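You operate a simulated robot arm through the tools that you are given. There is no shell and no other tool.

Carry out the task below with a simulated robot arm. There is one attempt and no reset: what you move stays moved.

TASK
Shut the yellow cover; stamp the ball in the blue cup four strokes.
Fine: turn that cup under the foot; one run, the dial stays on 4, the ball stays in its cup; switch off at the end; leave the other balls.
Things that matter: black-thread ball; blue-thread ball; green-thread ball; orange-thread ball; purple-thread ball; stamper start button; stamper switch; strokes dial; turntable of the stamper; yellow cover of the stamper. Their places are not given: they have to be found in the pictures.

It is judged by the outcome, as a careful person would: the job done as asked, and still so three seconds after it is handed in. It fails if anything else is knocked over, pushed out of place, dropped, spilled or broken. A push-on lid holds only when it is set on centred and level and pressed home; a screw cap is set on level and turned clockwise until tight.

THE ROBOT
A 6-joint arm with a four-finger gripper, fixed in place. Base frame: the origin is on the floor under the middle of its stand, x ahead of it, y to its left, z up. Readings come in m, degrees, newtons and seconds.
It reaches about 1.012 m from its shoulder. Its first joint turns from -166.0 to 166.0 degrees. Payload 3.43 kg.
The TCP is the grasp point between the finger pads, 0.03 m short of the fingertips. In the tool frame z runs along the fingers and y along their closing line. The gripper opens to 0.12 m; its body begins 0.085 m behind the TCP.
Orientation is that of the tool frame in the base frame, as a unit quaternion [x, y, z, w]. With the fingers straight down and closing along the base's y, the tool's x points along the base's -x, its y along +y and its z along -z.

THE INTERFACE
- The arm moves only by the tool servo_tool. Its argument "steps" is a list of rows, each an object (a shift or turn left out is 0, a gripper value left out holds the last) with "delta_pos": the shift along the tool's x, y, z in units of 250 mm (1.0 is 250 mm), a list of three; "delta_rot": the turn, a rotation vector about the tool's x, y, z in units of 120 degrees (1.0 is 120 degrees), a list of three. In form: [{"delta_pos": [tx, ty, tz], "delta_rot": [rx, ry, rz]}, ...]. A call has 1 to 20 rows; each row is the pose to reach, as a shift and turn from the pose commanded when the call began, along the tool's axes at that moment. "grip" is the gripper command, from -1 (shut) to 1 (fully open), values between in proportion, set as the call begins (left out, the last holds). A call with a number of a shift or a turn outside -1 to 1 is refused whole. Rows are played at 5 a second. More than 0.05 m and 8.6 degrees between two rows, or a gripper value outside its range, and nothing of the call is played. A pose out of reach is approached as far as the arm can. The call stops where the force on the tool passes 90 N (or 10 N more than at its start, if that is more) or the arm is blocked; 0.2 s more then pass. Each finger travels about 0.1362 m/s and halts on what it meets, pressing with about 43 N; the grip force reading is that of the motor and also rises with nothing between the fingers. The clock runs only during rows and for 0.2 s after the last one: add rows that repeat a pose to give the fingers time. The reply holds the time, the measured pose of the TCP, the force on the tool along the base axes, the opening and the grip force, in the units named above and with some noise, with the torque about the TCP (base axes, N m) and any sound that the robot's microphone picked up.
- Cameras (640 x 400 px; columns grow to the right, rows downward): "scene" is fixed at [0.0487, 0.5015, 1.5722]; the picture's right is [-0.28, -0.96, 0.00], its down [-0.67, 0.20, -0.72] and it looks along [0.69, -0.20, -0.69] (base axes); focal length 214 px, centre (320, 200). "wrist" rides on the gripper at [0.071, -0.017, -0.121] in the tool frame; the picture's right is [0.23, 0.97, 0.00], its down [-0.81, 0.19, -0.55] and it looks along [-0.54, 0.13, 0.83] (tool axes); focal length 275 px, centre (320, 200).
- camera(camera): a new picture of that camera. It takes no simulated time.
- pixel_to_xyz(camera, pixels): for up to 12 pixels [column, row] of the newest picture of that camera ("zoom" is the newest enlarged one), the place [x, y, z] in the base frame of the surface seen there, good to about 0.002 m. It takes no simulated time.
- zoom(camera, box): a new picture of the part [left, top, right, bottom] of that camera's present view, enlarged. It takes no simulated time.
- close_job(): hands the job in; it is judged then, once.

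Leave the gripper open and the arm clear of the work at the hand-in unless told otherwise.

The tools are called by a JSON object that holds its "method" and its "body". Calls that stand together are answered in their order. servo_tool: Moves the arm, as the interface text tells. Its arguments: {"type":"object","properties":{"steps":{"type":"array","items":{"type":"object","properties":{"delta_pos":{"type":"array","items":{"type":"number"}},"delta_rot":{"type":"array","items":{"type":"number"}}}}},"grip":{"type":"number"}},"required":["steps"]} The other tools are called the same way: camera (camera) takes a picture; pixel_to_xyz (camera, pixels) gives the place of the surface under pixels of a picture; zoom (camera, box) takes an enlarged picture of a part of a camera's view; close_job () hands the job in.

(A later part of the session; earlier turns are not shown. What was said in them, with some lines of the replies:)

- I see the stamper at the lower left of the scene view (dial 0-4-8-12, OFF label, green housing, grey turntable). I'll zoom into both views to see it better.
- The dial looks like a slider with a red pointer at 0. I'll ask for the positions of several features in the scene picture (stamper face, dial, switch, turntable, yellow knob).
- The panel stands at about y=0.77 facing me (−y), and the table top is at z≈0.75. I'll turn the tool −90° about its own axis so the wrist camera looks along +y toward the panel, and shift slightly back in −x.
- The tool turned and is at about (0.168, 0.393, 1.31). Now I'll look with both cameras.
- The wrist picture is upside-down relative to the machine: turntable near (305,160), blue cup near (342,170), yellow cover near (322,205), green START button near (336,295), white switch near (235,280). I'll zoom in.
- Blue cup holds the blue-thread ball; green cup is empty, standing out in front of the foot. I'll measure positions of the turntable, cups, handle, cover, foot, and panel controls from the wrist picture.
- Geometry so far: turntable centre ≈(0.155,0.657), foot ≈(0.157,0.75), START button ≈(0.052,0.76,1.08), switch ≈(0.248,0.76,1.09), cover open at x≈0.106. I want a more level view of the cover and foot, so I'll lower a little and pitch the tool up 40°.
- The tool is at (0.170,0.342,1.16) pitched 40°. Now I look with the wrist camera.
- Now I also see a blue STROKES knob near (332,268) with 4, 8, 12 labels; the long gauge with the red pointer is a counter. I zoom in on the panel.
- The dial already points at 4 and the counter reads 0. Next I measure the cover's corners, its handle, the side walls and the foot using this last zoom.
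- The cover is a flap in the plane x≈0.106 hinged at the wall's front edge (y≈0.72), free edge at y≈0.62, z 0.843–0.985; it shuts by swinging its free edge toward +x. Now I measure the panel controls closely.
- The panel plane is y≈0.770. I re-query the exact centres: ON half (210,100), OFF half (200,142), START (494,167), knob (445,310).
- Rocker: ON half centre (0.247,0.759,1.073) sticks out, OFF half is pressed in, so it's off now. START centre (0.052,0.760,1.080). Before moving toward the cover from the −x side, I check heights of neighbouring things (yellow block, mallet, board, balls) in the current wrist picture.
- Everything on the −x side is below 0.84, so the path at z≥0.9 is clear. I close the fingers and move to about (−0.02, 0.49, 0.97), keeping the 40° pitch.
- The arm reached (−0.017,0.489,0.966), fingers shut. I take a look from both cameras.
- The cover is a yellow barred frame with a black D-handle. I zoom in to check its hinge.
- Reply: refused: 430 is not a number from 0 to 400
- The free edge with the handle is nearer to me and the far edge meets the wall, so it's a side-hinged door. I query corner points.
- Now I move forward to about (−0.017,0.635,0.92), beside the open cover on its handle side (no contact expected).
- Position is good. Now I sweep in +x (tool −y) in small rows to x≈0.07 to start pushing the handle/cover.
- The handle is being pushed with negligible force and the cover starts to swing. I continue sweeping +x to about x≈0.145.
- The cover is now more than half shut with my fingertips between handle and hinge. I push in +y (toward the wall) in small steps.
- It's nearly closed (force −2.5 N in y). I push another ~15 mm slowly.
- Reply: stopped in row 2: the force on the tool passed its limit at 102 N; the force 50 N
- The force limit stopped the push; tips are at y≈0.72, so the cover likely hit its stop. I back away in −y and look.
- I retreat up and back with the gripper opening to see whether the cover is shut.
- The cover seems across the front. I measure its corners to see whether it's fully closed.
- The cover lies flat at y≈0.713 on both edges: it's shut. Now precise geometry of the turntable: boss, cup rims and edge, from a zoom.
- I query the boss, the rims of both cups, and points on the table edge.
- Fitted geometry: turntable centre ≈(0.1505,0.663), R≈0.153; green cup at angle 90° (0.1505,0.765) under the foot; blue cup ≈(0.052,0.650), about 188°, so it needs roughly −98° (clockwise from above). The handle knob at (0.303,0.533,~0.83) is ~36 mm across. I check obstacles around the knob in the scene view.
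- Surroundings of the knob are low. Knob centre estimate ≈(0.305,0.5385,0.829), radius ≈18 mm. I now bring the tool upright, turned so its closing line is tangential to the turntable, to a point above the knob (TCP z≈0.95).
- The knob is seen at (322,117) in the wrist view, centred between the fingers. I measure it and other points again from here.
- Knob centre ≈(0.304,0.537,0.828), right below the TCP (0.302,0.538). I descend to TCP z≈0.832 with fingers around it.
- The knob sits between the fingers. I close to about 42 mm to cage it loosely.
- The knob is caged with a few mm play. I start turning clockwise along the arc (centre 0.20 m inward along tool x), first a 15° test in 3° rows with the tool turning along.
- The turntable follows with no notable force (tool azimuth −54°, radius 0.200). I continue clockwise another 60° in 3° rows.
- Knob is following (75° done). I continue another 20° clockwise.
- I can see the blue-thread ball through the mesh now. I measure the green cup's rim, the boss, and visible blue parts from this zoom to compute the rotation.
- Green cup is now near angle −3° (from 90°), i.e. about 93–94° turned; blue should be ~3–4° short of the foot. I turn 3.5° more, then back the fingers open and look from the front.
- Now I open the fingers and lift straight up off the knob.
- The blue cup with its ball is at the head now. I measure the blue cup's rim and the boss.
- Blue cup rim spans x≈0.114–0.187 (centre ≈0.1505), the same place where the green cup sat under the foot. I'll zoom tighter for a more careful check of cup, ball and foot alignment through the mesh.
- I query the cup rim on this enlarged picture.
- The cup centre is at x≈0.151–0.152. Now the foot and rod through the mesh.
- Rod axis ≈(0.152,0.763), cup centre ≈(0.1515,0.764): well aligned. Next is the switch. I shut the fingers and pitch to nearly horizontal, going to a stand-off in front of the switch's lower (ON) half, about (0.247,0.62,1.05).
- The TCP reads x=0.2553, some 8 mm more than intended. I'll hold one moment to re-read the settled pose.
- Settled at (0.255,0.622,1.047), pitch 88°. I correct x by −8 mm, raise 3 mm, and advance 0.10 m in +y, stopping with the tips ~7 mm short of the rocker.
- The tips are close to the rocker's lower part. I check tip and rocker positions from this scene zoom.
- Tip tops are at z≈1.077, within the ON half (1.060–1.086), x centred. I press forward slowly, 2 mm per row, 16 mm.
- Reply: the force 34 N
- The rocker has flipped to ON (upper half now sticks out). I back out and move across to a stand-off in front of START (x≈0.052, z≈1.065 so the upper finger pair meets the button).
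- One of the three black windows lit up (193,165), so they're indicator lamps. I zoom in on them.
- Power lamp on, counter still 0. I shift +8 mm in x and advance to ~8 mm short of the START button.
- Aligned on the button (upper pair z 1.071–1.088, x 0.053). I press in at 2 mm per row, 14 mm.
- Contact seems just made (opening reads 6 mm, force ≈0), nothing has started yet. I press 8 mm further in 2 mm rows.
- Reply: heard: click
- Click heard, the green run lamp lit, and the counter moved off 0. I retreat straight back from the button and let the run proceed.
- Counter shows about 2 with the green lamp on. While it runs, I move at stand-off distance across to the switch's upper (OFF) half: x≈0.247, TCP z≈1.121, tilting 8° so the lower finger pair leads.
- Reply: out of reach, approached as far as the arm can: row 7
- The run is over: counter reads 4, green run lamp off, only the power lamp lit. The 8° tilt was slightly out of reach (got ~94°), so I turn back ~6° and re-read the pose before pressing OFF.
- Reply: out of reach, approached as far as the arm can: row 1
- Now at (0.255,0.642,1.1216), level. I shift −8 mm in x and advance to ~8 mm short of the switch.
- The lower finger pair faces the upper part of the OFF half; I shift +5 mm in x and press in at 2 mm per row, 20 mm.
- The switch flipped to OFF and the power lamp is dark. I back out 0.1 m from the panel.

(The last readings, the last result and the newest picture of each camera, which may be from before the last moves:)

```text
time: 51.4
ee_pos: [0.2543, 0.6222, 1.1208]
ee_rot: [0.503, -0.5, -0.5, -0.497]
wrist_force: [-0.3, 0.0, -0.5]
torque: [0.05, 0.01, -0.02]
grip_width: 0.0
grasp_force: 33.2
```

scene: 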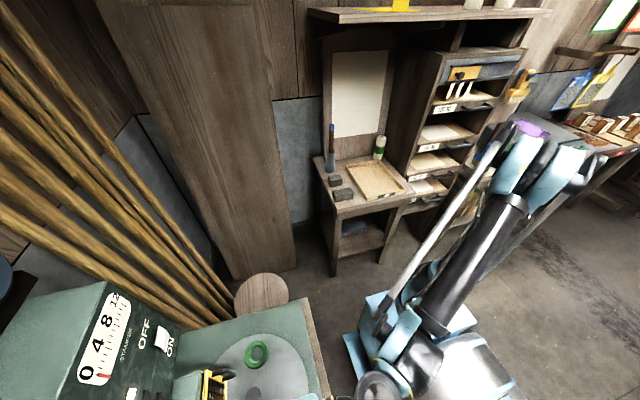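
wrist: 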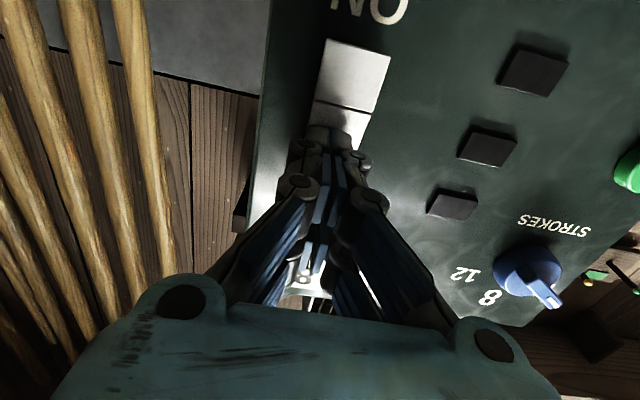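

Clear of the panel. I open the gripper and retreat to the viewing pose (about (0.145,0.40,1.12), pitch 40°).

{"method": "servo_tool", "body": {"grip": 1, "steps": [{"delta_pos": [0, 0.055, -0.111], "delta_rot": [0, 0.052, 0]}, {"delta_pos": [0, 0.11, -0.222], "delta_rot": [0, 0.104, 0]}, {"delta_pos": [0, 0.165, -0.333], "delta_rot": [0, 0.156, 0]}, {"delta_pos": [0, 0.22, -0.444], "delta_rot": [0, 0.208, 0]}, {"delta_pos": [0, 0.275, -0.555], "delta_rot": [0, 0.26, 0]}, {"delta_pos": [0, 0.33, -0.666], "delta_rot": [0, 0.3125, 0]}, {"delta_pos": [0, 0.385, -0.777], "delta_rot": [0, 0.3646, 0]}, {"delta_pos": [0, 0.44, -0.888], "delta_rot": [0, 0.4167, 0]}, {"delta_pos": [0, 0.44, -0.888], "delta_rot": [0, 0.4167, 0]}]}}

{"method": "camera", "body": {"camera": "wrist"}}

{"method": "zoom", "body": {"camera": "wrist", "box": [190, 180, 390, 310]}}

{"method": "zoom", "body": {"camera": "wrist", "box": [210, 0, 430, 200]}}

{"method": "zoom", "body": {"camera": "scene", "box": [60, 280, 320, 400]}}

```text
time: 53.4
ee_pos: [0.1354, 0.399, 1.1246]
ee_rot: [-0.664, 0.665, 0.241, 0.242]
wrist_force: [0.1, -0.7, -0.9]
torque: [0.03, 0.0, 0.02]
grip_width: 0.1202
grasp_force: 0.0
```

```text
taken
```

wrist: 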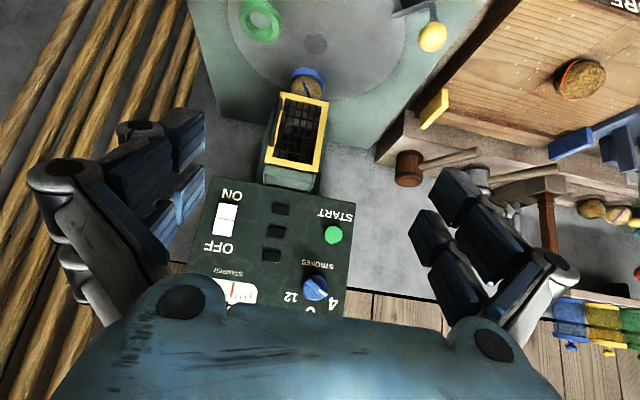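

```text
3.08 times, centred on (290, 245) of wrist
```

zoom: 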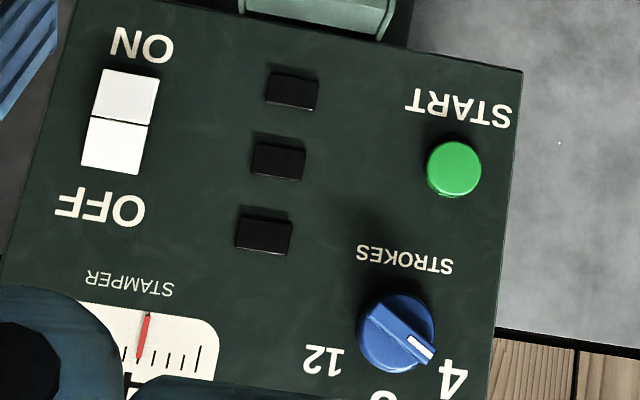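

```text
2.00 times, centred on (320, 100) of wrist
```

zoom: 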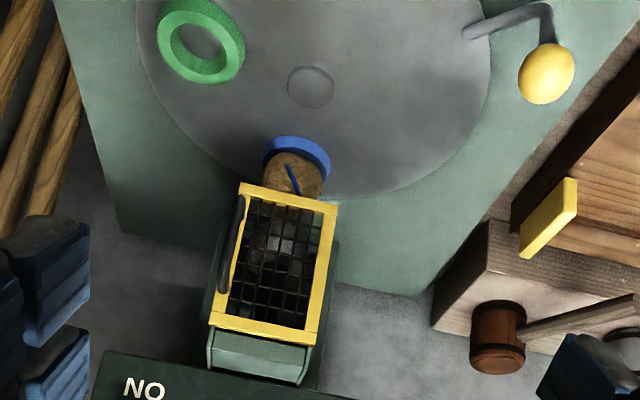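

```text
2.46 times, centred on (190, 340) of scene
```

zoom: 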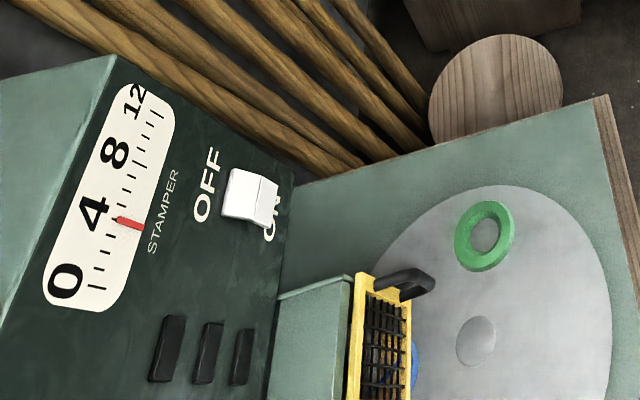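

Everything checks out:
- **Counter:** it reads 4.
- **Dial:** it is still on 4.
- **Switch and lamps:** the switch is OFF and the lamps are dark.
- **Cover:** it is shut.
- **Blue cup:** its ball is in place under the foot and now looks pressed smooth.
- **Other balls:** I didn't touch any of them.

The gripper is open and the arm is clear, so I hand the job in.

{"method": "close_job", "body": {}}

```text
The job is handed in.
```

The job is handed in: the yellow cover is shut and the ball in the blue cup has had four strokes in one run. I have no verdict back yet.

- **Cup:** I turned the turntable about 98° clockwise, which put the blue cup within about 1 mm of the foot's axis. The ball stayed in it.
- **Run:** I pressed START once. The counter stopped at 4 and the run lamp went out by itself.
- **Dial and switch:** the dial was already on 4 and I never touched it. The switch is off and all the lamps are dark.
- **Other balls:** I didn't touch them. The orange-thread ball is still on its board, but I didn't check each of the others one by one.

While shutting the cover, the push reached the 90 N force limit as the cover met its stop. It measured flat against the frame afterwards, and I saw no damage.
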